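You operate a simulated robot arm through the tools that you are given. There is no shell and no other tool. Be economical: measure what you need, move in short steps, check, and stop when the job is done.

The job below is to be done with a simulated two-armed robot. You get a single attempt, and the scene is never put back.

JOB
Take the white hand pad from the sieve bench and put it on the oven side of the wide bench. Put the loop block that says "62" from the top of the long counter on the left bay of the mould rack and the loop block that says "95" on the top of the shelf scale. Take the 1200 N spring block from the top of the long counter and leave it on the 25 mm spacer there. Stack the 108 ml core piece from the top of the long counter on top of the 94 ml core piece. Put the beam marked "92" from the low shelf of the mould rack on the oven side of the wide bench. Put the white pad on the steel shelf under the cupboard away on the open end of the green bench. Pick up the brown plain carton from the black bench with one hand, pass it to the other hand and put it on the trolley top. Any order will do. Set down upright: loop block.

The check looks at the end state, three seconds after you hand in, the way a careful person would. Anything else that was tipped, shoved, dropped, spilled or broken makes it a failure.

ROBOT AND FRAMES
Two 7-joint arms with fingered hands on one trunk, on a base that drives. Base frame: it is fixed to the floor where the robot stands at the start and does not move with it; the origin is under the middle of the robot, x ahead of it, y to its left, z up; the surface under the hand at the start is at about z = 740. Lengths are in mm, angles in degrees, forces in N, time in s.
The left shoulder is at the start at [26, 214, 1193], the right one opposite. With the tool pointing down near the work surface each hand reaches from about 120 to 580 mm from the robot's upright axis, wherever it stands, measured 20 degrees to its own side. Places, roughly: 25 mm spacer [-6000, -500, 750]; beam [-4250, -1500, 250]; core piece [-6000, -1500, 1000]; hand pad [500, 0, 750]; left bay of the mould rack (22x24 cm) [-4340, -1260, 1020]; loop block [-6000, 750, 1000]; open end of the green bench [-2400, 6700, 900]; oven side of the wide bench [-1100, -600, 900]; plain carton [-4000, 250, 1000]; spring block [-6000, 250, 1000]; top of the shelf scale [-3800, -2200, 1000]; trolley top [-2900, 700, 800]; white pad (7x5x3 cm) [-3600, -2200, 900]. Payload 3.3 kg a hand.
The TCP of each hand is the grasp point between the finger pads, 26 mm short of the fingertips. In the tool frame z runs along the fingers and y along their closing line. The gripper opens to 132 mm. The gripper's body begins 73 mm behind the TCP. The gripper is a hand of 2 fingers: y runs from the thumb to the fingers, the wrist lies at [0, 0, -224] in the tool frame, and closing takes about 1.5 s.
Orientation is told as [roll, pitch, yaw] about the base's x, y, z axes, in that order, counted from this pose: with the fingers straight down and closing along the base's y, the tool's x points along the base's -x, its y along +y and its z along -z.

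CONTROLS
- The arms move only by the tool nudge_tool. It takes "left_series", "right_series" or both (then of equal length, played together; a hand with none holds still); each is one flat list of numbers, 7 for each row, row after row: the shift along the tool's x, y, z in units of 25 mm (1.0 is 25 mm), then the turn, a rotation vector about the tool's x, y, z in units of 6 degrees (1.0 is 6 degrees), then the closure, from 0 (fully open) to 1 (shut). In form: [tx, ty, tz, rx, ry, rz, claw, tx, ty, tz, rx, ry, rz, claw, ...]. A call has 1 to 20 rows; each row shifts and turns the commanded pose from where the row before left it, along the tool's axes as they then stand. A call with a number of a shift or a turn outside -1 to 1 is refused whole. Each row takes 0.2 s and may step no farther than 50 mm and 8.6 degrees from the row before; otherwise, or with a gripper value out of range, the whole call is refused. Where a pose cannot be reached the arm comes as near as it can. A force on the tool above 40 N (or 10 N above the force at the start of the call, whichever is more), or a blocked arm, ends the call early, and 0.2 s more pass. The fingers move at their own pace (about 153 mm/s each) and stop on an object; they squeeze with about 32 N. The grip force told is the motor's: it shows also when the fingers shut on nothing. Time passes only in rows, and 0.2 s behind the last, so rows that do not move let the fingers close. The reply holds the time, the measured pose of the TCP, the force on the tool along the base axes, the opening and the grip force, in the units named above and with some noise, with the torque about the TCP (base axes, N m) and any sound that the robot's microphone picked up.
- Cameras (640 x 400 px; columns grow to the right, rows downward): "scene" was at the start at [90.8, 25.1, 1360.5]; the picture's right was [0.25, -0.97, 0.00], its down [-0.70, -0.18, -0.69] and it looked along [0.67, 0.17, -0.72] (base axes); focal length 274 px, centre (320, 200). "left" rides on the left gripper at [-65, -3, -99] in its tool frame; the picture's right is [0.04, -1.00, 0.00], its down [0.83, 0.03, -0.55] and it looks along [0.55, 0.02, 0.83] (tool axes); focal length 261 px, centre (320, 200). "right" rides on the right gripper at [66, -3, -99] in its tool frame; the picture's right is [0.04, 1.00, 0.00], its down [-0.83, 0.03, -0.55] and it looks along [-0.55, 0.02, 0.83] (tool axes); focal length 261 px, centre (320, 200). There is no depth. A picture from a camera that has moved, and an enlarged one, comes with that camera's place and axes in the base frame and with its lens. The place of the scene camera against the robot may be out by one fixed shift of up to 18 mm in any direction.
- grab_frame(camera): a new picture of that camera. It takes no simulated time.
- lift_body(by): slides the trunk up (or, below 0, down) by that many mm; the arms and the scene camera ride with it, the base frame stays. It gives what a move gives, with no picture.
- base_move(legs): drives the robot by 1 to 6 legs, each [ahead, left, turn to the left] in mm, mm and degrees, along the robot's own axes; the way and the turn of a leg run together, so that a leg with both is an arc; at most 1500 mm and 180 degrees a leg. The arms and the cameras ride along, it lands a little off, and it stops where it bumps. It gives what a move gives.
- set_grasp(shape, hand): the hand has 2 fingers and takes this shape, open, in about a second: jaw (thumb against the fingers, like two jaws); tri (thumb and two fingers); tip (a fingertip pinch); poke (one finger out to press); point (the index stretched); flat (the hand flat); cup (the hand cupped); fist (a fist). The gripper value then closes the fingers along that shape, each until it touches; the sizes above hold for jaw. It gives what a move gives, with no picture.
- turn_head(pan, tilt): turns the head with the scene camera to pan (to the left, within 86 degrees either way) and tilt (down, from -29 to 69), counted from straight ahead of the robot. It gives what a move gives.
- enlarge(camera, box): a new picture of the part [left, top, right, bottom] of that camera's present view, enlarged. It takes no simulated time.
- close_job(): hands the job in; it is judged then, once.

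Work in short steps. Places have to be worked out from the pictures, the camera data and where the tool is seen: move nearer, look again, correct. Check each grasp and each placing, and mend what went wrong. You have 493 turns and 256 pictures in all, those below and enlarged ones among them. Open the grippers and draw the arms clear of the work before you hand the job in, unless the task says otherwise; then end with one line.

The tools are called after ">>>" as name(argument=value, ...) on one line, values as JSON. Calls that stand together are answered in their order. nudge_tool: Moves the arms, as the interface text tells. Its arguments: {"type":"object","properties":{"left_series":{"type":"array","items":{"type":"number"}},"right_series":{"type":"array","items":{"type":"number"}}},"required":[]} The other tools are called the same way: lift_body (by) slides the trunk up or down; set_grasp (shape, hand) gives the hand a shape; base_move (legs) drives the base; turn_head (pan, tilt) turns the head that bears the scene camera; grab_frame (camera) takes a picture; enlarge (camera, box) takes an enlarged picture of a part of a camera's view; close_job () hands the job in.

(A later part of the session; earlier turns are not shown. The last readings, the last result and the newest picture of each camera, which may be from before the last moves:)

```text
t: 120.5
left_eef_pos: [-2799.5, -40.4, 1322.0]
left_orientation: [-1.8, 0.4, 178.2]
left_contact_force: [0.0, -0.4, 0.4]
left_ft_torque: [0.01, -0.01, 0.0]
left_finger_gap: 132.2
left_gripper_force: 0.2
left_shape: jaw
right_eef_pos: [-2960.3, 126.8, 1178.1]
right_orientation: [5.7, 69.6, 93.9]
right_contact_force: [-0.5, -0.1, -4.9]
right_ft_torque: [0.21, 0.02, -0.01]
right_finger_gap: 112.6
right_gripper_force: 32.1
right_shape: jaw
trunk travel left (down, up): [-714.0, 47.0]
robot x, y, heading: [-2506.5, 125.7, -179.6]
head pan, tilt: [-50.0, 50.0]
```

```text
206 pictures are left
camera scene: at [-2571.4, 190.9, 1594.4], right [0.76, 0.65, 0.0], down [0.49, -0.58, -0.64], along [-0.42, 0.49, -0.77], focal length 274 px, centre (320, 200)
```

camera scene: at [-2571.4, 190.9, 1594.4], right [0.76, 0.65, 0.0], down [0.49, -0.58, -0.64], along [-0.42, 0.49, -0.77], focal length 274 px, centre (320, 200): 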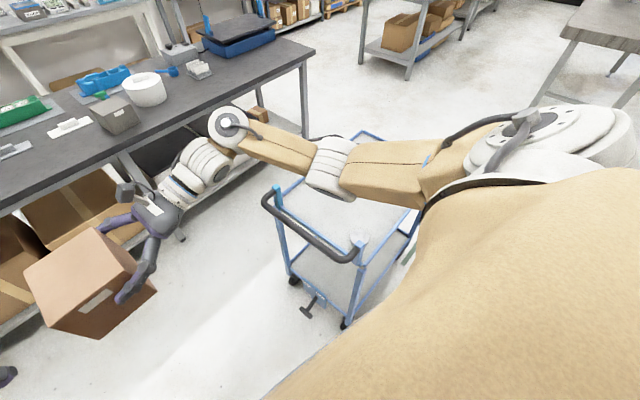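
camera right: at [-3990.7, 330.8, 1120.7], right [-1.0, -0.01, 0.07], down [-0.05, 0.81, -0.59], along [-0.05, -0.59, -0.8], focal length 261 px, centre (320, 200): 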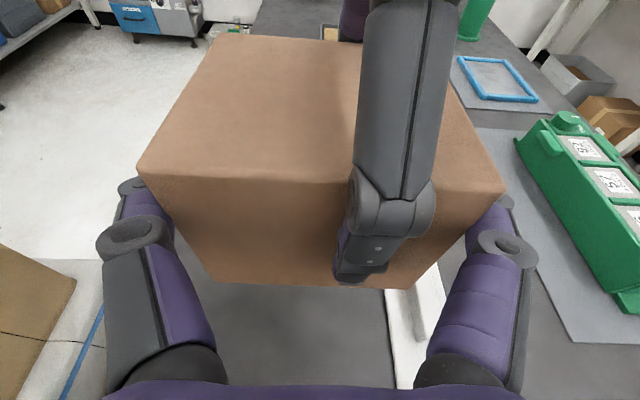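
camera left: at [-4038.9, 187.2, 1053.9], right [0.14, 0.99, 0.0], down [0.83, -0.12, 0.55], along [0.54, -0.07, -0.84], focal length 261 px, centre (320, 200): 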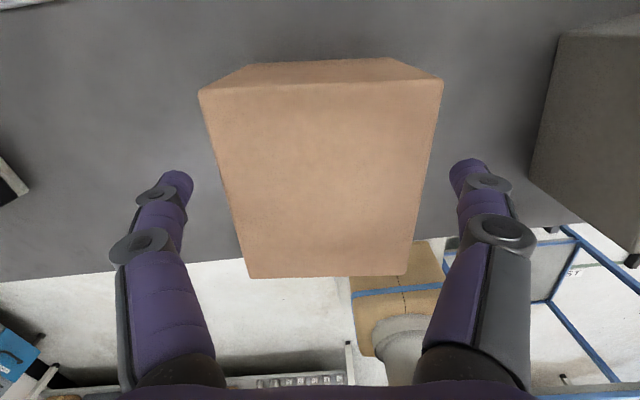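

The trolley seems unmoved (disc still at ≈[-2790,650]); its handle fills the −y end. I go around to its +x side in steps.

>>> base_move(legs=[[-70, -160, 0], [-70, -170, 0], [0, -330, 0]])

>>> turn_head(pan=-10, tilt=60)

>>> grab_frame(camera="scene")

```text
t: 124.8
left_eef_pos: [-2663.4, 621.9, 1322.4]
left_orientation: [-1.7, 0.4, 178.3]
left_contact_force: [0.2, 0.0, -0.5]
left_ft_torque: [0.02, -0.02, -0.02]
left_finger_gap: 132.0
left_gripper_force: 0.1
left_shape: jaw
right_eef_pos: [-2824.3, 787.5, 1178.5]
right_orientation: [5.7, 69.6, 94.0]
right_contact_force: [0.0, 0.1, -5.4]
right_ft_torque: [0.16, -0.04, 0.0]
right_finger_gap: 112.8
right_gripper_force: 32.1
right_shape: jaw
trunk travel left (down, up): [-714.0, 47.0]
robot x, y, heading: [-2368.9, 787.3, -179.5]
head pan, tilt: [-50.0, 50.0]
```

```text
t: 125.9
left_eef_pos: [-2662.7, 621.3, 1321.3]
left_orientation: [-1.8, 0.4, 178.3]
left_contact_force: [0.3, -0.6, -0.1]
left_ft_torque: [-0.03, 0.01, 0.03]
left_finger_gap: 131.9
left_gripper_force: 0.0
left_shape: jaw
right_eef_pos: [-2824.6, 787.9, 1177.5]
right_orientation: [5.8, 69.6, 94.0]
right_contact_force: [-0.7, -0.8, -5.2]
right_ft_torque: [0.18, -0.03, 0.0]
right_finger_gap: 113.0
right_gripper_force: 31.9
right_shape: jaw
trunk travel left (down, up): [-714.0, 47.0]
robot x, y, heading: [-2370.1, 787.4, -179.9]
head pan, tilt: [-10.0, 60.0]
```

```text
205 pictures are left
camera scene: at [-2451.5, 805.4, 1581.8], right [0.17, 0.99, 0.0], down [0.85, -0.15, -0.5], along [-0.49, 0.08, -0.87], focal length 274 px, centre (320, 200)
```

scene: 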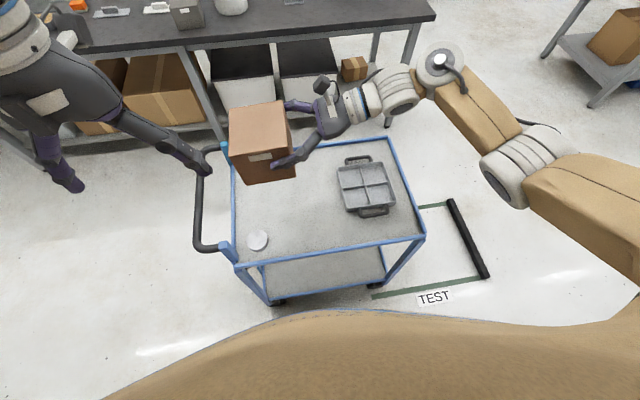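

Trolley top free area is around [-2900,800]; carton now centred near [-2824,748]. I drive 70 ahead and 50 right, then lower the trunk partway.

>>> base_move(legs=[[70, -50, 0]])

>>> lift_body(by=-220)

>>> grab_frame(camera="scene")

>>> grab_frame(camera="right")

```text
t: 127.0
left_eef_pos: [-2734.7, 671.8, 1321.3]
left_orientation: [-1.6, 0.5, 178.3]
left_contact_force: [-0.7, -0.2, -0.2]
left_ft_torque: [-0.02, -0.01, -0.01]
left_finger_gap: 131.7
left_gripper_force: 0.1
left_shape: jaw
right_eef_pos: [-2896.4, 838.0, 1176.2]
right_orientation: [5.5, 69.6, 93.8]
right_contact_force: [-1.3, -0.1, -5.1]
right_ft_torque: [0.12, 0.02, 0.01]
right_finger_gap: 112.7
right_gripper_force: 32.1
right_shape: jaw
trunk travel left (down, up): [-714.0, 47.0]
robot x, y, heading: [-2439.2, 836.5, -179.7]
head pan, tilt: [-10.0, 60.0]
```

```text
t: 129.3
left_eef_pos: [-2734.1, 669.8, 1103.5]
left_orientation: [-1.8, 0.4, 178.3]
left_contact_force: [0.0, 0.0, -0.1]
left_ft_torque: [0.01, -0.05, 0.0]
left_finger_gap: 132.3
left_gripper_force: 0.1
left_shape: jaw
right_eef_pos: [-2893.8, 836.1, 958.3]
right_orientation: [5.7, 69.7, 94.1]
right_contact_force: [-0.3, -0.1, -4.3]
right_ft_torque: [0.16, -0.02, -0.01]
right_finger_gap: 112.8
right_gripper_force: 32.2
right_shape: jaw
trunk travel left (down, up): [-494.0, 267.0]
robot x, y, heading: [-2436.7, 839.4, -179.4]
head pan, tilt: [-10.0, 60.0]
```

```text
204 pictures are left
camera scene: at [-2528.0, 854.5, 1361.7], right [0.17, 0.99, 0.0], down [0.85, -0.15, -0.5], along [-0.49, 0.08, -0.87], focal length 274 px, centre (320, 200)
```

scene: 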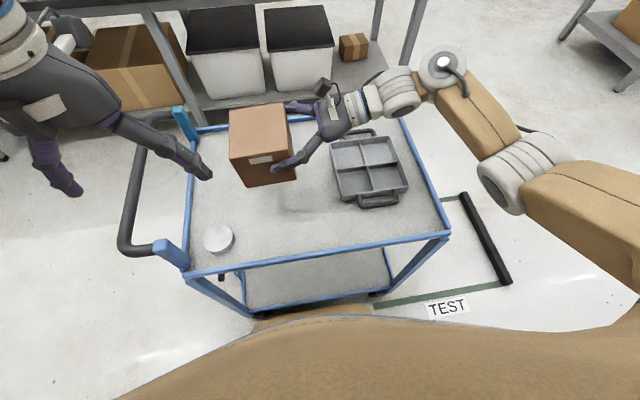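

```text
203 pictures are left
camera right: at [-2888.6, 905.2, 1053.7], right [-1.0, 0.01, 0.07], down [-0.04, 0.81, -0.59], along [-0.06, -0.59, -0.81], focal length 261 px, centre (320, 200)
```

right: 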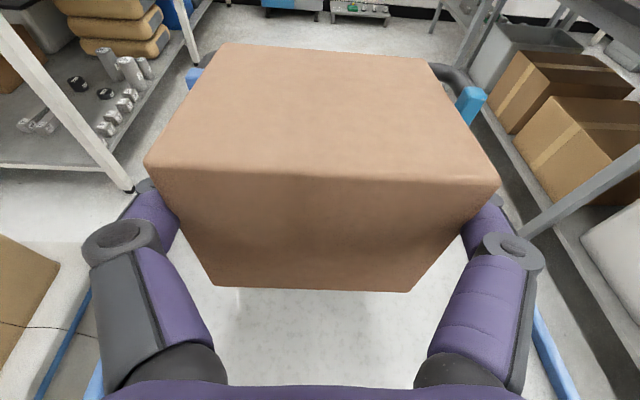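

Good position. Lower 80 more, then slowly to contact.

>>> lift_body(by=-80)

>>> grab_frame(camera="scene")

```text
t: 130.5
left_eef_pos: [-2733.5, 671.8, 1022.6]
left_orientation: [-1.8, 0.4, 178.2]
left_contact_force: [0.4, 0.6, 0.6]
left_ft_torque: [0.0, 0.01, -0.02]
left_finger_gap: 132.0
left_gripper_force: 0.2
left_shape: jaw
right_eef_pos: [-2895.1, 836.8, 878.1]
right_orientation: [5.7, 69.6, 94.2]
right_contact_force: [0.2, 0.1, -4.3]
right_ft_torque: [0.15, -0.03, 0.03]
right_finger_gap: 112.7
right_gripper_force: 32.2
right_shape: jaw
trunk travel left (down, up): [-414.0, 347.0]
robot x, y, heading: [-2440.7, 840.0, -179.6]
head pan, tilt: [-10.0, 60.0]
```

```text
202 pictures are left
camera scene: at [-2535.7, 854.4, 1281.4], right [0.17, 0.99, 0.0], down [0.85, -0.15, -0.5], along [-0.49, 0.08, -0.87], focal length 274 px, centre (320, 200)
```

scene: 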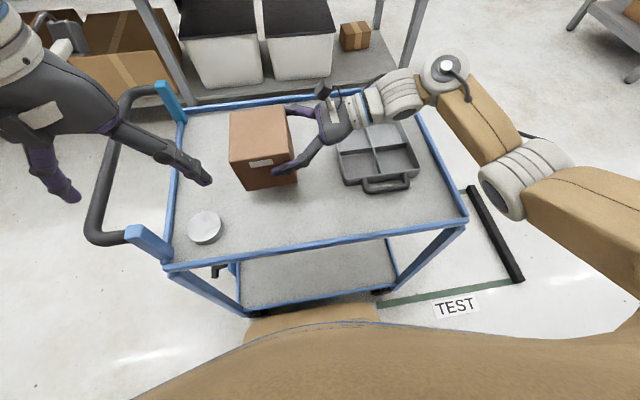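

Nearly down. Lower in small steps.

>>> lift_body(by=-10)

>>> lift_body(by=-6)

```text
t: 131.1
left_eef_pos: [-2733.2, 671.3, 1012.3]
left_orientation: [-1.8, 0.4, 178.3]
left_contact_force: [-0.3, 0.1, 0.2]
left_ft_torque: [0.02, 0.03, -0.01]
left_finger_gap: 132.2
left_gripper_force: 0.2
left_shape: jaw
right_eef_pos: [-2893.7, 837.0, 868.4]
right_orientation: [5.7, 69.7, 94.0]
right_contact_force: [-0.4, -0.6, -4.6]
right_ft_torque: [0.17, -0.01, 0.0]
right_finger_gap: 112.6
right_gripper_force: 31.6
right_shape: jaw
trunk travel left (down, up): [-404.0, 357.0]
robot x, y, heading: [-2439.4, 839.3, -179.6]
head pan, tilt: [-10.0, 60.0]
```

```text
t: 131.6
left_eef_pos: [-2731.7, 671.6, 1006.4]
left_orientation: [-1.8, 0.4, 178.2]
left_contact_force: [0.2, 0.9, 0.2]
left_ft_torque: [-0.02, 0.02, 0.0]
left_finger_gap: 132.3
left_gripper_force: 0.1
left_shape: jaw
right_eef_pos: [-2893.8, 836.3, 862.3]
right_orientation: [5.8, 69.6, 94.1]
right_contact_force: [-0.3, 0.0, -4.4]
right_ft_torque: [0.16, -0.03, 0.01]
right_finger_gap: 112.7
right_gripper_force: 31.7
right_shape: jaw
trunk travel left (down, up): [-398.0, 363.0]
robot x, y, heading: [-2441.4, 838.6, -179.8]
head pan, tilt: [-10.0, 60.0]
```

>>> enlarge(camera="scene", box=[200, 80, 360, 220])

>>> lift_body(by=-6)

>>> lift_body(by=-6)

```text
2.86 times, centred on (280, 150) of scene
camera zoom: at [-2537.8, 854.4, 1265.1], right [0.17, 0.99, 0.0], down [0.85, -0.15, -0.5], along [-0.49, 0.08, -0.87], focal length 784 px, centre (434, 343)
```

zoom: 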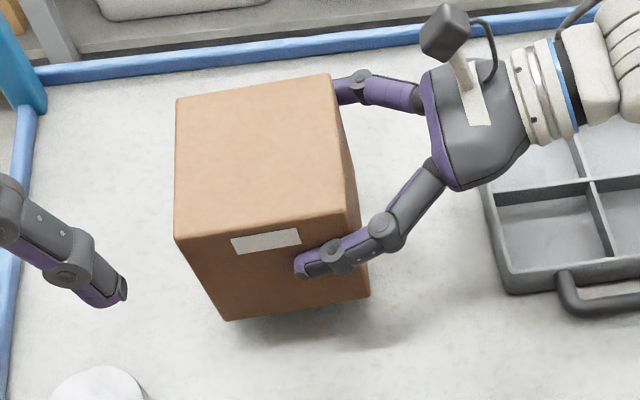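

```text
t: 132.2
left_eef_pos: [-2732.5, 670.9, 999.6]
left_orientation: [-1.8, 0.4, 178.2]
left_contact_force: [-0.2, 0.1, -0.1]
left_ft_torque: [0.01, -0.01, 0.03]
left_finger_gap: 132.1
left_gripper_force: 0.1
left_shape: jaw
right_eef_pos: [-2894.3, 837.1, 855.2]
right_orientation: [5.8, 69.6, 94.1]
right_contact_force: [0.5, -0.7, -4.5]
right_ft_torque: [0.17, 0.0, 0.0]
right_finger_gap: 112.5
right_gripper_force: 32.4
right_shape: jaw
trunk travel left (down, up): [-392.0, 369.0]
robot x, y, heading: [-2437.7, 837.5, -179.5]
head pan, tilt: [-10.0, 60.0]
```

```text
t: 132.7
left_eef_pos: [-2733.7, 670.8, 994.8]
left_orientation: [-1.8, 0.4, 178.2]
left_contact_force: [-0.4, 0.5, 0.5]
left_ft_torque: [0.03, 0.0, 0.0]
left_finger_gap: 131.9
left_gripper_force: 0.1
left_shape: jaw
right_eef_pos: [-2895.2, 837.5, 850.6]
right_orientation: [5.7, 69.6, 94.1]
right_contact_force: [-0.4, -0.3, -4.6]
right_ft_torque: [0.14, -0.03, -0.03]
right_finger_gap: 112.8
right_gripper_force: 32.0
right_shape: jaw
trunk travel left (down, up): [-386.0, 375.0]
robot x, y, heading: [-2441.7, 837.3, -180.0]
head pan, tilt: [-10.0, 60.0]
```

>>> lift_body(by=-7)

>>> lift_body(by=-6)

>>> enlarge(camera="scene", box=[200, 80, 360, 220])

```text
t: 133.3
left_eef_pos: [-2733.9, 670.8, 987.1]
left_orientation: [-1.8, 0.4, 178.2]
left_contact_force: [0.1, -0.5, -0.2]
left_ft_torque: [0.0, -0.02, 0.01]
left_finger_gap: 132.1
left_gripper_force: 0.1
left_shape: jaw
right_eef_pos: [-2894.0, 837.2, 843.3]
right_orientation: [5.6, 69.6, 94.1]
right_contact_force: [0.1, 0.6, -4.6]
right_ft_torque: [0.19, 0.0, -0.01]
right_finger_gap: 112.3
right_gripper_force: 32.4
right_shape: jaw
trunk travel left (down, up): [-379.0, 382.0]
robot x, y, heading: [-2441.5, 841.8, -179.6]
head pan, tilt: [-10.0, 60.0]
```

```text
t: 133.8
left_eef_pos: [-2733.1, 670.1, 981.2]
left_orientation: [-1.7, 0.4, 178.4]
left_contact_force: [0.3, -0.7, 0.6]
left_ft_torque: [0.01, 0.02, 0.0]
left_finger_gap: 132.0
left_gripper_force: 0.0
left_shape: jaw
right_eef_pos: [-2894.2, 836.3, 836.9]
right_orientation: [5.7, 69.6, 94.0]
right_contact_force: [0.8, 0.6, -4.2]
right_ft_torque: [0.17, 0.01, 0.01]
right_finger_gap: 112.6
right_gripper_force: 31.6
right_shape: jaw
trunk travel left (down, up): [-373.0, 388.0]
robot x, y, heading: [-2439.2, 835.8, -179.3]
head pan, tilt: [-10.0, 60.0]
```

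```text
2.86 times, centred on (280, 150) of scene
camera zoom: at [-2541.5, 854.4, 1239.9], right [0.17, 0.99, 0.0], down [0.85, -0.15, -0.5], along [-0.49, 0.08, -0.87], focal length 784 px, centre (434, 343)
```

zoom: 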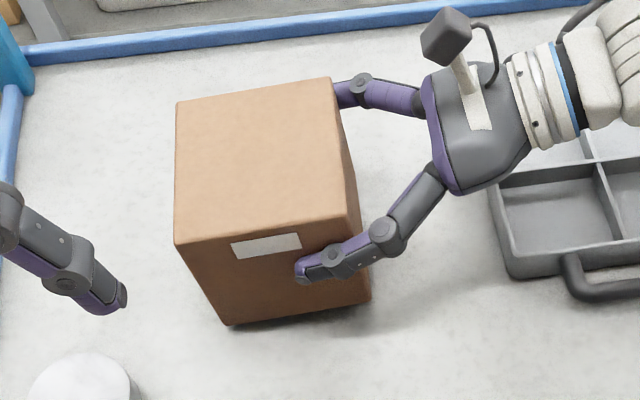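

>>> lift_body(by=-5)

>>> lift_body(by=-5)

```text
t: 134.4
left_eef_pos: [-2733.0, 671.5, 977.0]
left_orientation: [-1.8, 0.5, 178.4]
left_contact_force: [0.8, -0.6, 0.1]
left_ft_torque: [0.03, 0.0, 0.01]
left_finger_gap: 132.2
left_gripper_force: 0.1
left_shape: jaw
right_eef_pos: [-2894.4, 835.3, 832.1]
right_orientation: [5.6, 69.6, 94.1]
right_contact_force: [-0.6, 0.7, -4.6]
right_ft_torque: [0.12, 0.05, 0.01]
right_finger_gap: 112.7
right_gripper_force: 32.0
right_shape: jaw
trunk travel left (down, up): [-368.0, 393.0]
robot x, y, heading: [-2442.9, 838.4, -180.1]
head pan, tilt: [-10.0, 60.0]
```

```text
t: 134.9
left_eef_pos: [-2734.0, 670.9, 970.8]
left_orientation: [-1.8, 0.3, 178.3]
left_contact_force: [-0.3, -0.9, -0.2]
left_ft_torque: [-0.02, 0.0, 0.0]
left_finger_gap: 131.9
left_gripper_force: 0.1
left_shape: jaw
right_eef_pos: [-2895.4, 836.6, 828.0]
right_orientation: [6.1, 69.7, 94.3]
right_contact_force: [-0.2, 2.4, 3.1]
right_ft_torque: [-0.32, -0.13, 0.01]
right_finger_gap: 112.5
right_gripper_force: 32.2
right_shape: jaw
trunk travel left (down, up): [-363.0, 398.0]
robot x, y, heading: [-2438.6, 841.6, -180.0]
head pan, tilt: [-10.0, 60.0]
```

Contact begins. Another 4 mm, then release and withdraw to the right along the fingers.

>>> lift_body(by=-4)

>>> nudge_tool(right_series=[0, 0, 0, 0, 0, 0, 0.6, 0, 0, 0, 0, 0, 0, 0, 0, 0, 0, 0, 0, 0, 0])

>>> enlarge(camera="scene", box=[200, 80, 360, 220])

```text
t: 135.4
left_eef_pos: [-2732.1, 671.7, 967.2]
left_orientation: [-1.8, 0.3, 178.3]
left_contact_force: [-1.3, -0.1, 0.9]
left_ft_torque: [-0.02, 0.02, -0.02]
left_finger_gap: 132.1
left_gripper_force: 0.1
left_shape: jaw
right_eef_pos: [-2893.4, 837.0, 824.6]
right_orientation: [6.2, 69.7, 94.4]
right_contact_force: [0.0, 6.4, 11.2]
right_ft_torque: [-0.71, -0.36, 0.15]
right_finger_gap: 112.1
right_gripper_force: 32.2
right_shape: jaw
trunk travel left (down, up): [-359.0, 402.0]
robot x, y, heading: [-2437.7, 839.6, -179.7]
head pan, tilt: [-10.0, 60.0]
```

```text
t: 136.2
left_eef_pos: [-2733.1, 671.8, 966.6]
left_orientation: [-1.9, 0.4, 178.2]
left_contact_force: [0.4, 0.4, -1.8]
left_ft_torque: [-0.02, 0.01, -0.01]
left_finger_gap: 132.0
left_gripper_force: 0.1
left_shape: jaw
right_eef_pos: [-2894.1, 837.0, 821.4]
right_orientation: [5.4, 69.4, 93.8]
right_contact_force: [-0.5, 3.8, 1.9]
right_ft_torque: [0.02, 0.03, 0.01]
right_finger_gap: 131.6
right_gripper_force: 0.0
right_shape: jaw
trunk travel left (down, up): [-359.0, 402.0]
robot x, y, heading: [-2436.2, 838.8, -179.7]
head pan, tilt: [-10.0, 60.0]
```

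```text
2.86 times, centred on (280, 150) of scene
camera zoom: at [-2543.4, 854.8, 1225.7], right [0.17, 0.99, 0.0], down [0.85, -0.15, -0.5], along [-0.49, 0.08, -0.87], focal length 784 px, centre (434, 343)
```

zoom: 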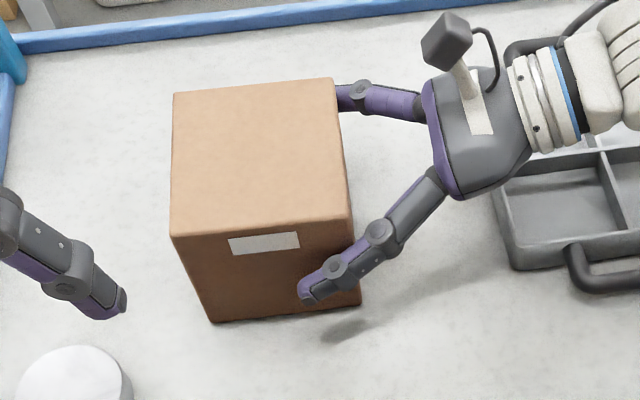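

Carton stands flat. Withdraw along the tool axis and lift.

>>> nudge_tool(right_series=[0, 0, -0.8, 0, 0, 0, 0, 0, 0, -0.8, 0, 0, 0, 0, 0, 0, -0.8, 0, 0, 0, 0, 0.4, 0, -0.8, 0, 0, 0, 0])

>>> lift_body(by=200)

>>> grab_frame(camera="scene")

```text
t: 137.2
left_eef_pos: [-2732.5, 671.4, 966.9]
left_orientation: [-1.8, 0.4, 178.3]
left_contact_force: [0.3, 0.1, 0.5]
left_ft_torque: [-0.01, 0.02, -0.03]
left_finger_gap: 132.1
left_gripper_force: 0.0
left_shape: jaw
right_eef_pos: [-2891.3, 910.3, 861.6]
right_orientation: [5.7, 69.7, 94.1]
right_contact_force: [-0.2, 0.3, -0.7]
right_ft_torque: [0.02, -0.04, 0.01]
right_finger_gap: 131.8
right_gripper_force: 0.1
right_shape: jaw
trunk travel left (down, up): [-359.0, 402.0]
robot x, y, heading: [-2439.2, 837.7, -179.6]
head pan, tilt: [-10.0, 60.0]
```

```text
t: 139.4
left_eef_pos: [-2734.0, 671.6, 1167.5]
left_orientation: [-1.8, 0.3, 178.3]
left_contact_force: [-0.1, -0.7, -0.3]
left_ft_torque: [-0.02, 0.0, 0.04]
left_finger_gap: 131.7
left_gripper_force: 0.1
left_shape: jaw
right_eef_pos: [-2891.5, 908.0, 1060.2]
right_orientation: [5.6, 69.6, 94.0]
right_contact_force: [-0.1, -0.1, -0.6]
right_ft_torque: [-0.01, -0.08, 0.0]
right_finger_gap: 131.7
right_gripper_force: 0.0
right_shape: jaw
trunk travel left (down, up): [-559.0, 202.0]
robot x, y, heading: [-2440.5, 837.6, -179.6]
head pan, tilt: [-10.0, 60.0]
```

```text
198 pictures are left
camera scene: at [-2524.1, 854.5, 1426.7], right [0.17, 0.99, 0.0], down [0.85, -0.15, -0.5], along [-0.49, 0.08, -0.87], focal length 274 px, centre (320, 200)
```

scene: 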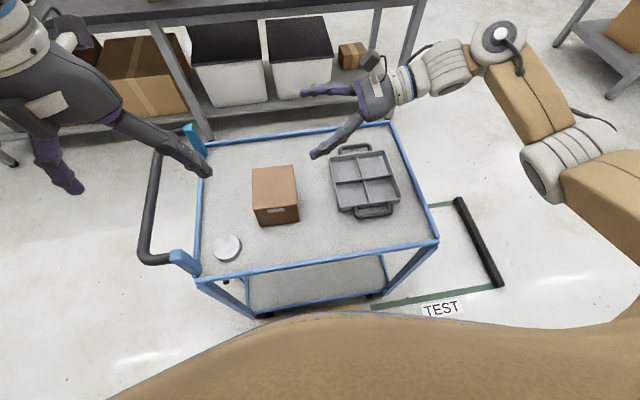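

Carton is on the trolley. I back off, bring the right hand back to pointing down, and look for the route to the long counter.

>>> base_move(legs=[[-150, 0, 0]])

>>> nudge_tool(right_series=[0, 0, -0.5, 0, -0.97, 0, 0, 0, 0, -0.5, 0, -0.97, 0, 0, 0, 0, -0.5, 0, -0.97, 0, 0, 0, 0, -0.5, 0, -0.97, 0, 0, 0, 0, 0, 0, -0.97, 0, 0, 0, 0, 0, 0, -0.97, 0, 0, 0, 0, 0, 0, -0.97, 0, 0, 0, 0, 0, 0, -0.97, 0, 0, 0, 0, 0, 0, -0.97, 0, 0, 0, 0, 0, 0, -0.97, 0, 0, 0, 0, 0, 0, -0.97, 0, 0])

>>> nudge_tool(right_series=[0, 0, 0, 0, 0, -0.95, 0, 0, 0, 0, 0, 0, -0.95, 0, 0, 0, 0, 0, 0, -0.95, 0, 0, 0, 0, 0, 0, -0.95, 0, 0, 0, 0, 0, 0, -0.95, 0, 0, 0, 0, 0, 0, -0.95, 0, 0, 0, 0, 0, 0, -0.95, 0, 0, 0, 0, 0, 0, -0.95, 0, 0, 0, 0, 0, 0, -0.95, 0, 0, 0, 0, 0, 0, -0.95, 0, 0, 0, 0, 0, 0, -0.95, 0, 0, 0, 0, 0, 0, -0.95, 0, 0, 0, 0, 0, 0, -0.95, 0, 0, 0, 0, 0, 0, -0.95, 0])

>>> turn_head(pan=-45, tilt=20)

>>> grab_frame(camera="scene")

```text
t: 140.8
left_eef_pos: [-2583.6, 672.1, 1168.8]
left_orientation: [-1.8, 0.3, 178.2]
left_contact_force: [0.6, -0.2, -0.4]
left_ft_torque: [-0.02, 0.05, -0.01]
left_finger_gap: 132.0
left_gripper_force: 0.1
left_shape: jaw
right_eef_pos: [-2743.9, 907.4, 1060.3]
right_orientation: [6.0, 69.6, 94.3]
right_contact_force: [-0.1, -0.9, 0.8]
right_ft_torque: [0.05, 0.03, 0.01]
right_finger_gap: 132.0
right_gripper_force: 0.1
right_shape: jaw
trunk travel left (down, up): [-559.0, 202.0]
robot x, y, heading: [-2292.2, 840.2, -179.7]
head pan, tilt: [-10.0, 60.0]
```

```text
t: 143.2
left_eef_pos: [-2586.0, 670.7, 1167.9]
left_orientation: [-1.7, 0.4, 178.4]
left_contact_force: [0.0, -0.4, 0.0]
left_ft_torque: [0.03, 0.03, 0.01]
left_finger_gap: 132.0
left_gripper_force: 0.0
left_shape: jaw
right_eef_pos: [-2743.5, 951.8, 1085.3]
right_orientation: [2.0, 5.5, 88.8]
right_contact_force: [-0.7, -0.5, 0.6]
right_ft_torque: [0.04, 0.02, -0.03]
right_finger_gap: 132.1
right_gripper_force: 0.1
right_shape: jaw
trunk travel left (down, up): [-559.0, 202.0]
robot x, y, heading: [-2294.2, 840.9, -179.6]
head pan, tilt: [-10.0, 60.0]
```

```text
t: 146.2
left_eef_pos: [-2586.9, 671.6, 1166.8]
left_orientation: [-1.9, 0.4, 178.3]
left_contact_force: [-0.4, 0.0, 0.4]
left_ft_torque: [0.0, -0.03, 0.01]
left_finger_gap: 131.9
left_gripper_force: 0.0
left_shape: jaw
right_eef_pos: [-2742.8, 952.3, 1083.7]
right_orientation: [6.0, -1.1, 168.7]
right_contact_force: [-0.1, -0.4, -0.6]
right_ft_torque: [0.02, -0.01, 0.0]
right_finger_gap: 132.1
right_gripper_force: 0.1
right_shape: jaw
trunk travel left (down, up): [-559.0, 202.0]
robot x, y, heading: [-2298.6, 836.0, -179.6]
head pan, tilt: [-10.0, 60.0]
```

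```text
t: 147.2
left_eef_pos: [-2587.2, 671.6, 1167.1]
left_orientation: [-1.9, 0.5, 178.3]
left_contact_force: [0.3, -0.5, 0.2]
left_ft_torque: [-0.03, 0.0, -0.01]
left_finger_gap: 132.1
left_gripper_force: 0.1
left_shape: jaw
right_eef_pos: [-2743.6, 952.7, 1084.6]
right_orientation: [5.9, -0.9, 168.7]
right_contact_force: [0.9, 0.2, 0.4]
right_ft_torque: [-0.03, -0.01, 0.0]
right_finger_gap: 132.0
right_gripper_force: 0.0
right_shape: jaw
trunk travel left (down, up): [-559.0, 202.0]
robot x, y, heading: [-2293.0, 846.6, -179.9]
head pan, tilt: [-45.0, 20.0]
```

```text
197 pictures are left
camera scene: at [-2378.2, 909.5, 1484.9], right [0.7, 0.71, 0.0], down [0.24, -0.24, -0.94], along [-0.67, 0.66, -0.34], focal length 274 px, centre (320, 200)
```

scene: 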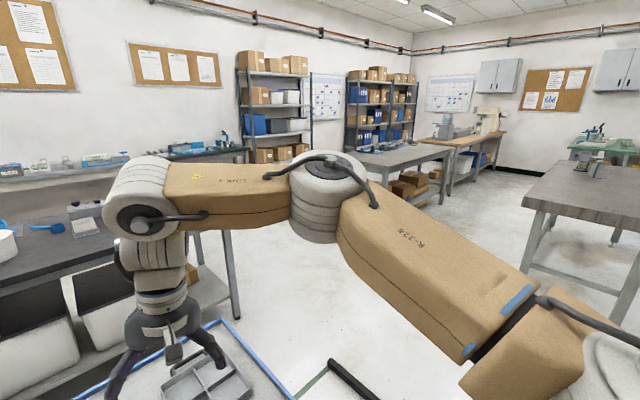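

The way: sideways to y≈2200 (clear of the floor bar at y≈1800), forward past the black bench end (y≈1590). I drive.

>>> base_move(legs=[[0, -1350, 0], [1480, 0, 0]])

>>> turn_head(pan=15, tilt=25)

>>> grab_frame(camera="scene")

```text
t: 160.9
left_eef_pos: [-4056.3, 2079.5, 1165.4]
left_orientation: [-1.8, 0.4, 176.0]
left_contact_force: [0.3, -0.5, 0.1]
left_ft_torque: [0.01, 0.0, 0.01]
left_finger_gap: 132.0
left_gripper_force: 0.1
left_shape: jaw
right_eef_pos: [-4200.3, 2366.2, 1083.9]
right_orientation: [5.9, -0.9, 166.4]
right_contact_force: [-0.2, 0.0, 0.6]
right_ft_torque: [-0.01, -0.01, 0.01]
right_finger_gap: 132.0
right_gripper_force: 0.1
right_shape: jaw
trunk travel left (down, up): [-559.0, 202.0]
robot x, y, heading: [-3754.8, 2236.6, 178.0]
head pan, tilt: [-45.0, 20.0]
```

```text
t: 162.2
left_eef_pos: [-4054.6, 2079.6, 1167.3]
left_orientation: [-1.7, 0.4, 176.0]
left_contact_force: [0.6, -0.7, -0.3]
left_ft_torque: [0.0, 0.03, 0.04]
left_finger_gap: 131.9
left_gripper_force: 0.0
left_shape: jaw
right_eef_pos: [-4200.7, 2365.3, 1084.5]
right_orientation: [5.9, -0.9, 166.4]
right_contact_force: [-0.1, -0.1, 0.0]
right_ft_torque: [-0.03, 0.02, -0.01]
right_finger_gap: 131.8
right_gripper_force: 0.1
right_shape: jaw
trunk travel left (down, up): [-559.0, 202.0]
robot x, y, heading: [-3753.8, 2235.0, 177.8]
head pan, tilt: [15.0, 25.0]
```

```text
196 pictures are left
camera scene: at [-3863.6, 2220.5, 1476.9], right [-0.23, 0.97, 0.0], down [0.41, 0.1, -0.91], along [-0.88, -0.2, -0.42], focal length 274 px, centre (320, 200)
```

scene: 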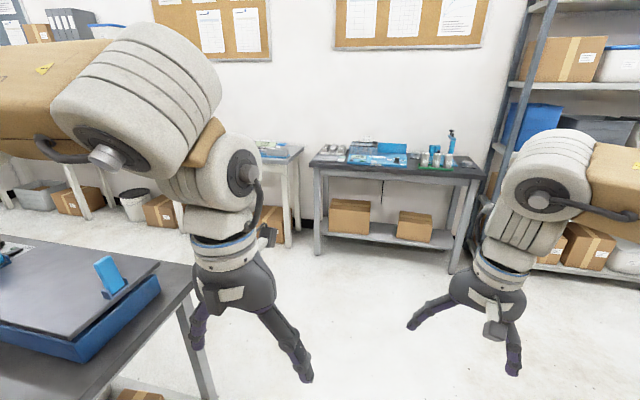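

The aisle toward the long counter is open. I drive to x≈-5150 and look along the counter.

>>> base_move(legs=[[1390, 0, 2]])

>>> turn_head(pan=40, tilt=20)

>>> grab_frame(camera="scene")

```text
t: 169.2
left_eef_pos: [-5438.5, 2079.1, 1167.5]
left_orientation: [-1.8, 0.4, 178.8]
left_contact_force: [0.0, -0.4, -0.3]
left_ft_torque: [0.0, 0.0, -0.02]
left_finger_gap: 132.2
left_gripper_force: 0.1
left_shape: jaw
right_eef_pos: [-5598.2, 2357.8, 1084.3]
right_orientation: [5.9, -0.8, 169.1]
right_contact_force: [-0.6, -0.3, -0.3]
right_ft_torque: [-0.02, -0.03, -0.02]
right_finger_gap: 132.1
right_gripper_force: 0.1
right_shape: jaw
trunk travel left (down, up): [-559.0, 202.0]
robot x, y, heading: [-5149.0, 2248.7, -178.7]
head pan, tilt: [15.0, 25.0]
```

```text
t: 170.1
left_eef_pos: [-5438.3, 2078.5, 1167.9]
left_orientation: [-1.7, 0.5, 178.8]
left_contact_force: [-0.1, 0.2, -0.1]
left_ft_torque: [-0.01, -0.03, 0.02]
left_finger_gap: 132.0
left_gripper_force: 0.0
left_shape: jaw
right_eef_pos: [-5598.6, 2359.1, 1083.5]
right_orientation: [5.9, -1.1, 169.0]
right_contact_force: [0.2, 0.0, 0.2]
right_ft_torque: [-0.02, 0.0, 0.01]
right_finger_gap: 131.8
right_gripper_force: 0.1
right_shape: jaw
trunk travel left (down, up): [-559.0, 202.0]
robot x, y, heading: [-5145.1, 2248.6, -179.3]
head pan, tilt: [40.0, 20.0]
```

```text
195 pictures are left
camera scene: at [-5236.4, 2192.7, 1484.9], right [-0.65, 0.76, 0.0], down [0.26, 0.22, -0.94], along [-0.71, -0.61, -0.34], focal length 274 px, centre (320, 200)
```

scene: 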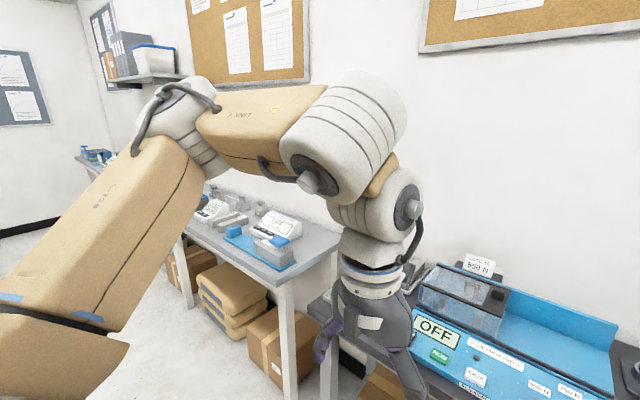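

I slide left along the aisle toward y≈850 and look at the counter top.

>>> base_move(legs=[[0, 1400, 0]])

>>> turn_head(pan=0, tilt=30)

>>> grab_frame(camera="scene")

```text
t: 176.9
left_eef_pos: [-5410.2, 703.4, 1168.4]
left_orientation: [-1.8, 0.3, 179.4]
left_contact_force: [0.1, -0.3, 0.4]
left_ft_torque: [0.0, -0.01, -0.01]
left_finger_gap: 131.7
left_gripper_force: 0.0
left_shape: jaw
right_eef_pos: [-5572.2, 981.7, 1083.4]
right_orientation: [6.0, -1.0, 169.7]
right_contact_force: [-1.2, -0.9, 0.0]
right_ft_torque: [0.02, 0.01, 0.0]
right_finger_gap: 132.0
right_gripper_force: 0.0
right_shape: jaw
trunk travel left (down, up): [-559.0, 202.0]
robot x, y, heading: [-5120.2, 875.0, -178.5]
head pan, tilt: [40.0, 20.0]
```

```text
t: 178.0
left_eef_pos: [-5411.0, 703.4, 1166.8]
left_orientation: [-1.8, 0.4, 179.4]
left_contact_force: [-0.1, -1.0, 0.4]
left_ft_torque: [-0.02, 0.03, -0.01]
left_finger_gap: 132.1
left_gripper_force: 0.0
left_shape: jaw
right_eef_pos: [-5571.8, 980.7, 1084.2]
right_orientation: [5.8, -1.1, 169.7]
right_contact_force: [0.0, 0.3, 0.3]
right_ft_torque: [0.02, 0.0, -0.02]
right_finger_gap: 132.2
right_gripper_force: 0.0
right_shape: jaw
trunk travel left (down, up): [-559.0, 202.0]
robot x, y, heading: [-5119.7, 874.1, -178.6]
head pan, tilt: [0.0, 30.0]
```

```text
194 pictures are left
camera scene: at [-5229.1, 878.9, 1468.9], right [-0.03, 1.0, 0.0], down [0.5, 0.01, -0.87], along [-0.87, -0.02, -0.5], focal length 274 px, centre (320, 200)
```

scene: 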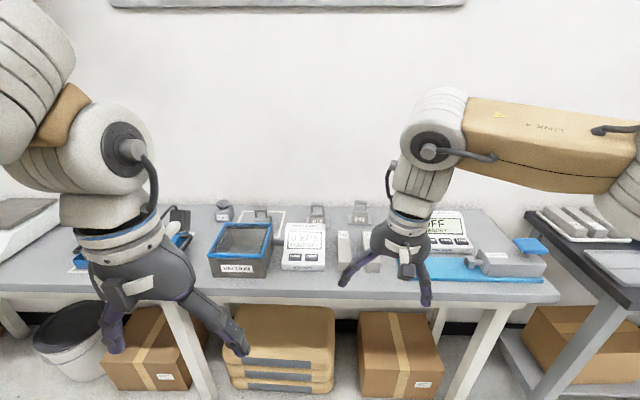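

I zoom on the items around the scales.

>>> enlarge(camera="scene", box=[190, 180, 400, 300])

>>> enlarge(camera="scene", box=[390, 180, 600, 300])

```text
3.05 times, centred on (295, 240) of scene
camera zoom: at [-5229.1, 878.9, 1468.9], right [-0.03, 1.0, 0.0], down [0.5, 0.01, -0.87], along [-0.87, -0.02, -0.5], focal length 836 px, centre (396, 78)
```

zoom: 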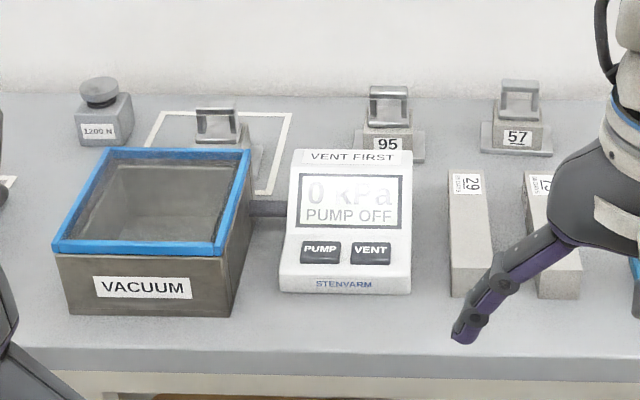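

```text
3.05 times, centred on (495, 240) of scene
camera zoom: at [-5229.1, 878.9, 1468.9], right [-0.03, 1.0, 0.0], down [0.5, 0.01, -0.87], along [-0.87, -0.02, -0.5], focal length 836 px, centre (-213, 78)
```

zoom: 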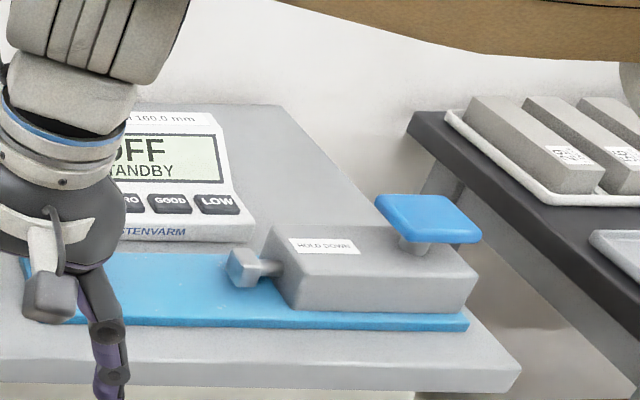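

Loop block 95 is in view, 57 to its right, and one (probably 62) behind the vacuum box; 1200 N spring block further left. I level and draw back the right hand, then move nearer.

>>> nudge_tool(right_series=[0.8, 0, -0.8, 0.49, 0.09, -0.8, 0, 0.8, 0, -0.8, 0.49, 0.09, -0.8, 0, 1, 0, -0.8, 0, 0, 0, 0, 1, 0, -0.8, 0, 0, 0, 0, 1, 0, -0.5, 0, 0, 0, 0, 1, 0, 0, 0, 0, 0, 0], left_series=[0, 0, 0, 0.15, -0.03, 0, 0, 0, 0, 0, 0.15, -0.03, 0, 0, 0, 0, -0.5, 0, 0, 0, 0, 0, 0, -0.5, 0, 0, 0, 0, 0, 0, 0, 0, 0, 0, 0, 0, 0, 0, 0, 0, 0, 0])

>>> base_move(legs=[[250, 60, -1.3]])

>>> turn_head(pan=0, tilt=38)

>>> grab_frame(camera="scene")

```text
t: 179.4
left_eef_pos: [-5409.1, 701.7, 1192.6]
left_orientation: [-3.6, 0.0, 179.5]
left_contact_force: [0.6, -0.3, 0.1]
left_ft_torque: [-0.01, 0.0, 0.02]
left_finger_gap: 131.8
left_gripper_force: 0.0
left_shape: jaw
right_eef_pos: [-5429.9, 977.2, 1174.9]
right_orientation: [-0.1, -0.4, 179.3]
right_contact_force: [-0.7, 0.9, -1.3]
right_ft_torque: [-0.01, 0.01, 0.01]
right_finger_gap: 132.0
right_gripper_force: 0.1
right_shape: jaw
trunk travel left (down, up): [-559.0, 202.0]
robot x, y, heading: [-5116.6, 875.5, -178.5]
head pan, tilt: [0.0, 30.0]
```

```text
t: 181.2
left_eef_pos: [-5663.6, 645.1, 1191.9]
left_orientation: [-3.5, 0.1, 178.2]
left_contact_force: [0.1, -0.3, 0.6]
left_ft_torque: [0.01, -0.02, 0.0]
left_finger_gap: 131.9
left_gripper_force: 0.1
left_shape: jaw
right_eef_pos: [-5677.9, 918.5, 1174.2]
right_orientation: [-0.2, -0.3, 178.1]
right_contact_force: [-0.8, -0.2, 0.2]
right_ft_torque: [-0.01, -0.02, 0.0]
right_finger_gap: 131.9
right_gripper_force: 0.1
right_shape: jaw
trunk travel left (down, up): [-559.0, 202.0]
robot x, y, heading: [-5366.0, 815.5, -179.7]
head pan, tilt: [0.0, 30.0]
```

```text
t: 181.9
left_eef_pos: [-5662.0, 644.9, 1191.8]
left_orientation: [-3.6, 0.0, 178.3]
left_contact_force: [0.0, -0.8, 0.0]
left_ft_torque: [0.03, 0.02, 0.01]
left_finger_gap: 131.9
left_gripper_force: 0.0
left_shape: jaw
right_eef_pos: [-5676.7, 919.7, 1174.3]
right_orientation: [-0.1, -0.4, 178.2]
right_contact_force: [-0.7, -0.4, 0.2]
right_ft_torque: [-0.02, -0.02, -0.03]
right_finger_gap: 132.1
right_gripper_force: 0.1
right_shape: jaw
trunk travel left (down, up): [-559.0, 202.0]
robot x, y, heading: [-5365.7, 816.6, -179.8]
head pan, tilt: [0.0, 38.0]
```

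```text
191 pictures are left
camera scene: at [-5472.8, 818.1, 1456.6], right [0.0, 1.0, 0.0], down [0.62, 0.0, -0.79], along [-0.79, 0.0, -0.62], focal length 274 px, centre (320, 200)
```

scene: 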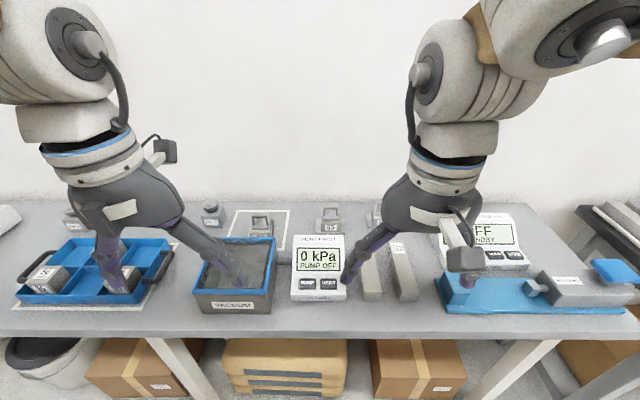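

Counter z≈900, front x≈-5740. I zoom on the loop blocks.

>>> enlarge(camera="scene", box=[190, 180, 400, 300])

```text
3.05 times, centred on (295, 240) of scene
camera zoom: at [-5472.8, 818.1, 1456.6], right [0.0, 1.0, 0.0], down [0.62, 0.0, -0.79], along [-0.79, 0.0, -0.62], focal length 836 px, centre (396, 78)
```

zoom: 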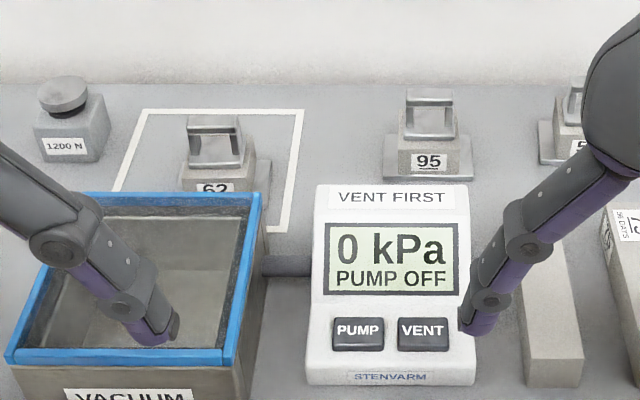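

62 is behind the vacuum box at ≈[-6020,650], 95 at ≈[-6045,848]. I drive 115 forward, then extend the left hand over 62.

>>> base_move(legs=[[115, 0, 0]])

>>> nudge_tool(left_series=[-1, 0, 0, -0.3, 0, 0, 0, -1, 0, 0, -0.3, 0, 0, 0, -1, 0, 0, 0, 0, 0, 0, -1, 0, 0, 0, 0, 0, 0, -1, 0, 0, 0, 0, 0, 0, -1, 0, 0, 0, 0, 0, 0, -1, 0, 0, 0, 0, 0, 0, -1, 0, 0, 0, 0, 0, 0, -1, 0, 0, 0, 0, 0, 0])

>>> grab_frame(camera="left")

>>> grab_frame(camera="scene")

```text
t: 183.2
left_eef_pos: [-5779.0, 643.2, 1193.0]
left_orientation: [-3.6, 0.1, 178.3]
left_contact_force: [0.0, -0.1, -0.6]
left_ft_torque: [0.02, -0.03, 0.0]
left_finger_gap: 132.1
left_gripper_force: 0.0
left_shape: jaw
right_eef_pos: [-5793.2, 918.8, 1172.7]
right_orientation: [-0.1, -0.4, 178.2]
right_contact_force: [0.1, 0.2, 0.0]
right_ft_torque: [0.0, 0.01, -0.01]
right_finger_gap: 132.1
right_gripper_force: 0.1
right_shape: jaw
trunk travel left (down, up): [-559.0, 202.0]
robot x, y, heading: [-5486.6, 812.3, -179.5]
head pan, tilt: [0.0, 38.0]
```

```text
t: 185.2
left_eef_pos: [-5965.3, 649.7, 1189.7]
left_orientation: [0.0, 0.1, 178.1]
left_contact_force: [0.1, -0.3, 0.4]
left_ft_torque: [-0.01, 0.0, -0.02]
left_finger_gap: 132.0
left_gripper_force: 0.0
left_shape: jaw
left hand out of reach, approached as far as the arm can: row 8, 9
right_eef_pos: [-5793.4, 919.3, 1174.6]
right_orientation: [-0.2, -0.3, 178.2]
right_contact_force: [-0.2, 0.0, 0.3]
right_ft_torque: [-0.01, 0.03, -0.02]
right_finger_gap: 132.0
right_gripper_force: 0.1
right_shape: jaw
trunk travel left (down, up): [-559.0, 202.0]
robot x, y, heading: [-5482.8, 813.7, -179.7]
head pan, tilt: [0.0, 38.0]
```

```text
189 pictures are left
camera left: at [-6030.9, 653.5, 1290.2], right [0.07, 1.0, 0.0], down [0.83, -0.06, 0.55], along [0.55, -0.04, -0.83], focal length 261 px, centre (320, 200)
```

left: 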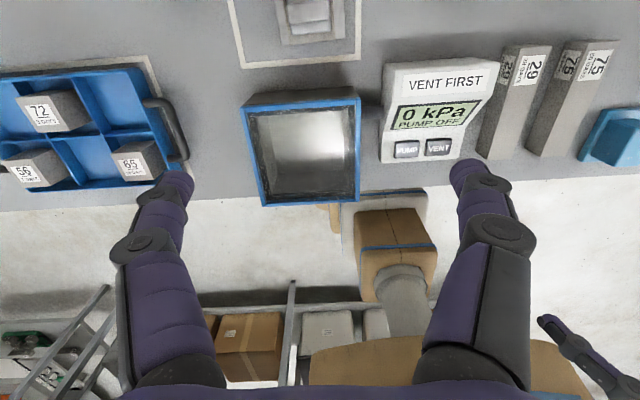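

```text
188 pictures are left
camera scene: at [-5589.3, 817.5, 1456.5], right [0.0, 1.0, 0.0], down [0.62, 0.0, -0.79], along [-0.79, 0.0, -0.62], focal length 274 px, centre (320, 200)
```

scene: 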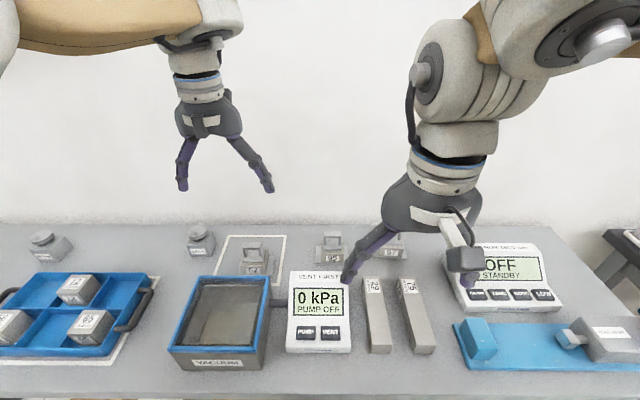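

Reach improves lower down. I lower the left hand to z≈1065 (still above the vacuum box) while creeping 20 mm forward, then extend.

>>> base_move(legs=[[20, 0, 0]])

>>> nudge_tool(left_series=[0, 0, 1, 0, 0, 0, 0, 0, 0, 1, 0, 0, 0, 0, 0, 0, 1, 0, 0, 0, 0, 0, 0, 1, 0, 0, 0, 0, -1, 0, 1, 0, 0, 0, 0, -1, 0, 0, 0, 0, 0, 0, 0, 0, 0, 0, 0, 0, 0])

>>> grab_frame(camera="left")

```text
t: 185.9
left_eef_pos: [-5985.5, 649.7, 1190.9]
left_orientation: [-0.1, 0.1, 178.4]
left_contact_force: [0.3, 0.2, -0.1]
left_ft_torque: [0.0, 0.0, 0.01]
left_finger_gap: 132.0
left_gripper_force: 0.0
left_shape: jaw
right_eef_pos: [-5813.5, 919.5, 1175.8]
right_orientation: [-0.1, -0.3, 178.2]
right_contact_force: [0.0, 0.0, -0.6]
right_ft_torque: [0.0, -0.02, 0.01]
right_finger_gap: 131.8
right_gripper_force: 0.1
right_shape: jaw
trunk travel left (down, up): [-559.0, 202.0]
robot x, y, heading: [-5505.7, 812.7, -179.9]
head pan, tilt: [0.0, 38.0]
```

```text
t: 187.5
left_eef_pos: [-6022.9, 649.3, 1065.2]
left_orientation: [-0.1, 0.1, 178.3]
left_contact_force: [0.2, 0.3, 0.4]
left_ft_torque: [-0.03, -0.01, 0.02]
left_finger_gap: 132.1
left_gripper_force: 0.1
left_shape: jaw
left hand out of reach, approached as far as the arm can: row 6
right_eef_pos: [-5812.7, 919.4, 1174.5]
right_orientation: [-0.1, -0.4, 178.2]
right_contact_force: [0.3, -0.7, -0.2]
right_ft_torque: [-0.02, -0.04, 0.02]
right_finger_gap: 131.9
right_gripper_force: 0.1
right_shape: jaw
trunk travel left (down, up): [-559.0, 202.0]
robot x, y, heading: [-5505.7, 815.5, -179.5]
head pan, tilt: [0.0, 38.0]
```

```text
187 pictures are left
camera left: at [-6087.7, 654.3, 1164.8], right [0.07, 1.0, 0.0], down [0.83, -0.06, 0.55], along [0.55, -0.04, -0.83], focal length 261 px, centre (320, 200)
```

left: 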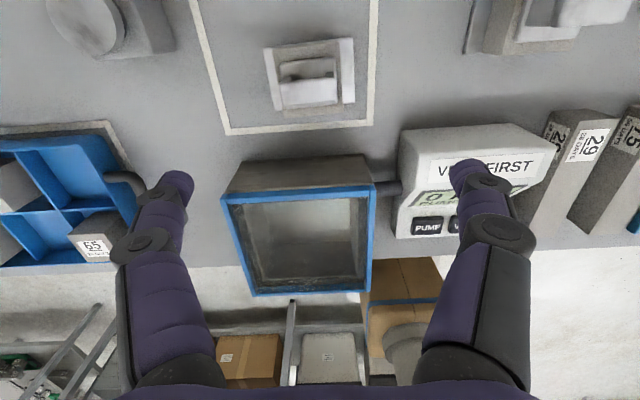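

Block 62 is centred ≈[-6050,645]; reach falls short ~27 mm, so I tilt the hand forward 10° and push on.

>>> nudge_tool(left_series=[0, 0, 0, 0, -0.85, 0, 0, 0, 0, 0, 0, -0.85, 0, 0, -0.6, 0.1, 0, 0, 0, 0, 0, -0.6, 0.1, 0, 0, 0, 0, 0, 0, 0, 0, 0, 0, 0, 0])

>>> enlarge(camera="left", box=[220, 20, 420, 180])

```text
t: 188.7
left_eef_pos: [-6052.9, 648.2, 1071.8]
left_orientation: [0.0, -10.2, 178.2]
left_contact_force: [0.3, -0.4, 0.0]
left_ft_torque: [-0.02, 0.0, -0.01]
left_finger_gap: 131.8
left_gripper_force: 0.1
left_shape: jaw
right_eef_pos: [-5812.7, 919.9, 1176.3]
right_orientation: [-0.2, -0.3, 178.3]
right_contact_force: [-0.2, 0.0, 0.2]
right_ft_torque: [0.02, 0.03, -0.02]
right_finger_gap: 132.1
right_gripper_force: 0.1
right_shape: jaw
trunk travel left (down, up): [-559.0, 202.0]
robot x, y, heading: [-5505.9, 811.5, -179.6]
head pan, tilt: [0.0, 38.0]
```

```text
2.50 times, centred on (320, 100) of left
camera zoom: at [-6098.4, 649.7, 1180.2], right [0.07, 1.0, -0.01], down [0.92, -0.06, 0.4], along [0.4, -0.04, -0.92], focal length 652 px, centre (320, 450)
```

zoom: 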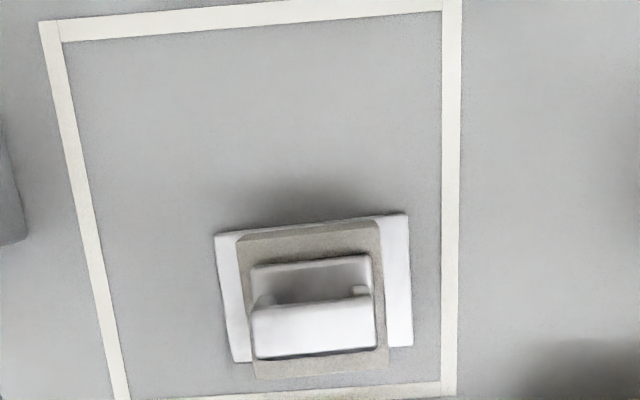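

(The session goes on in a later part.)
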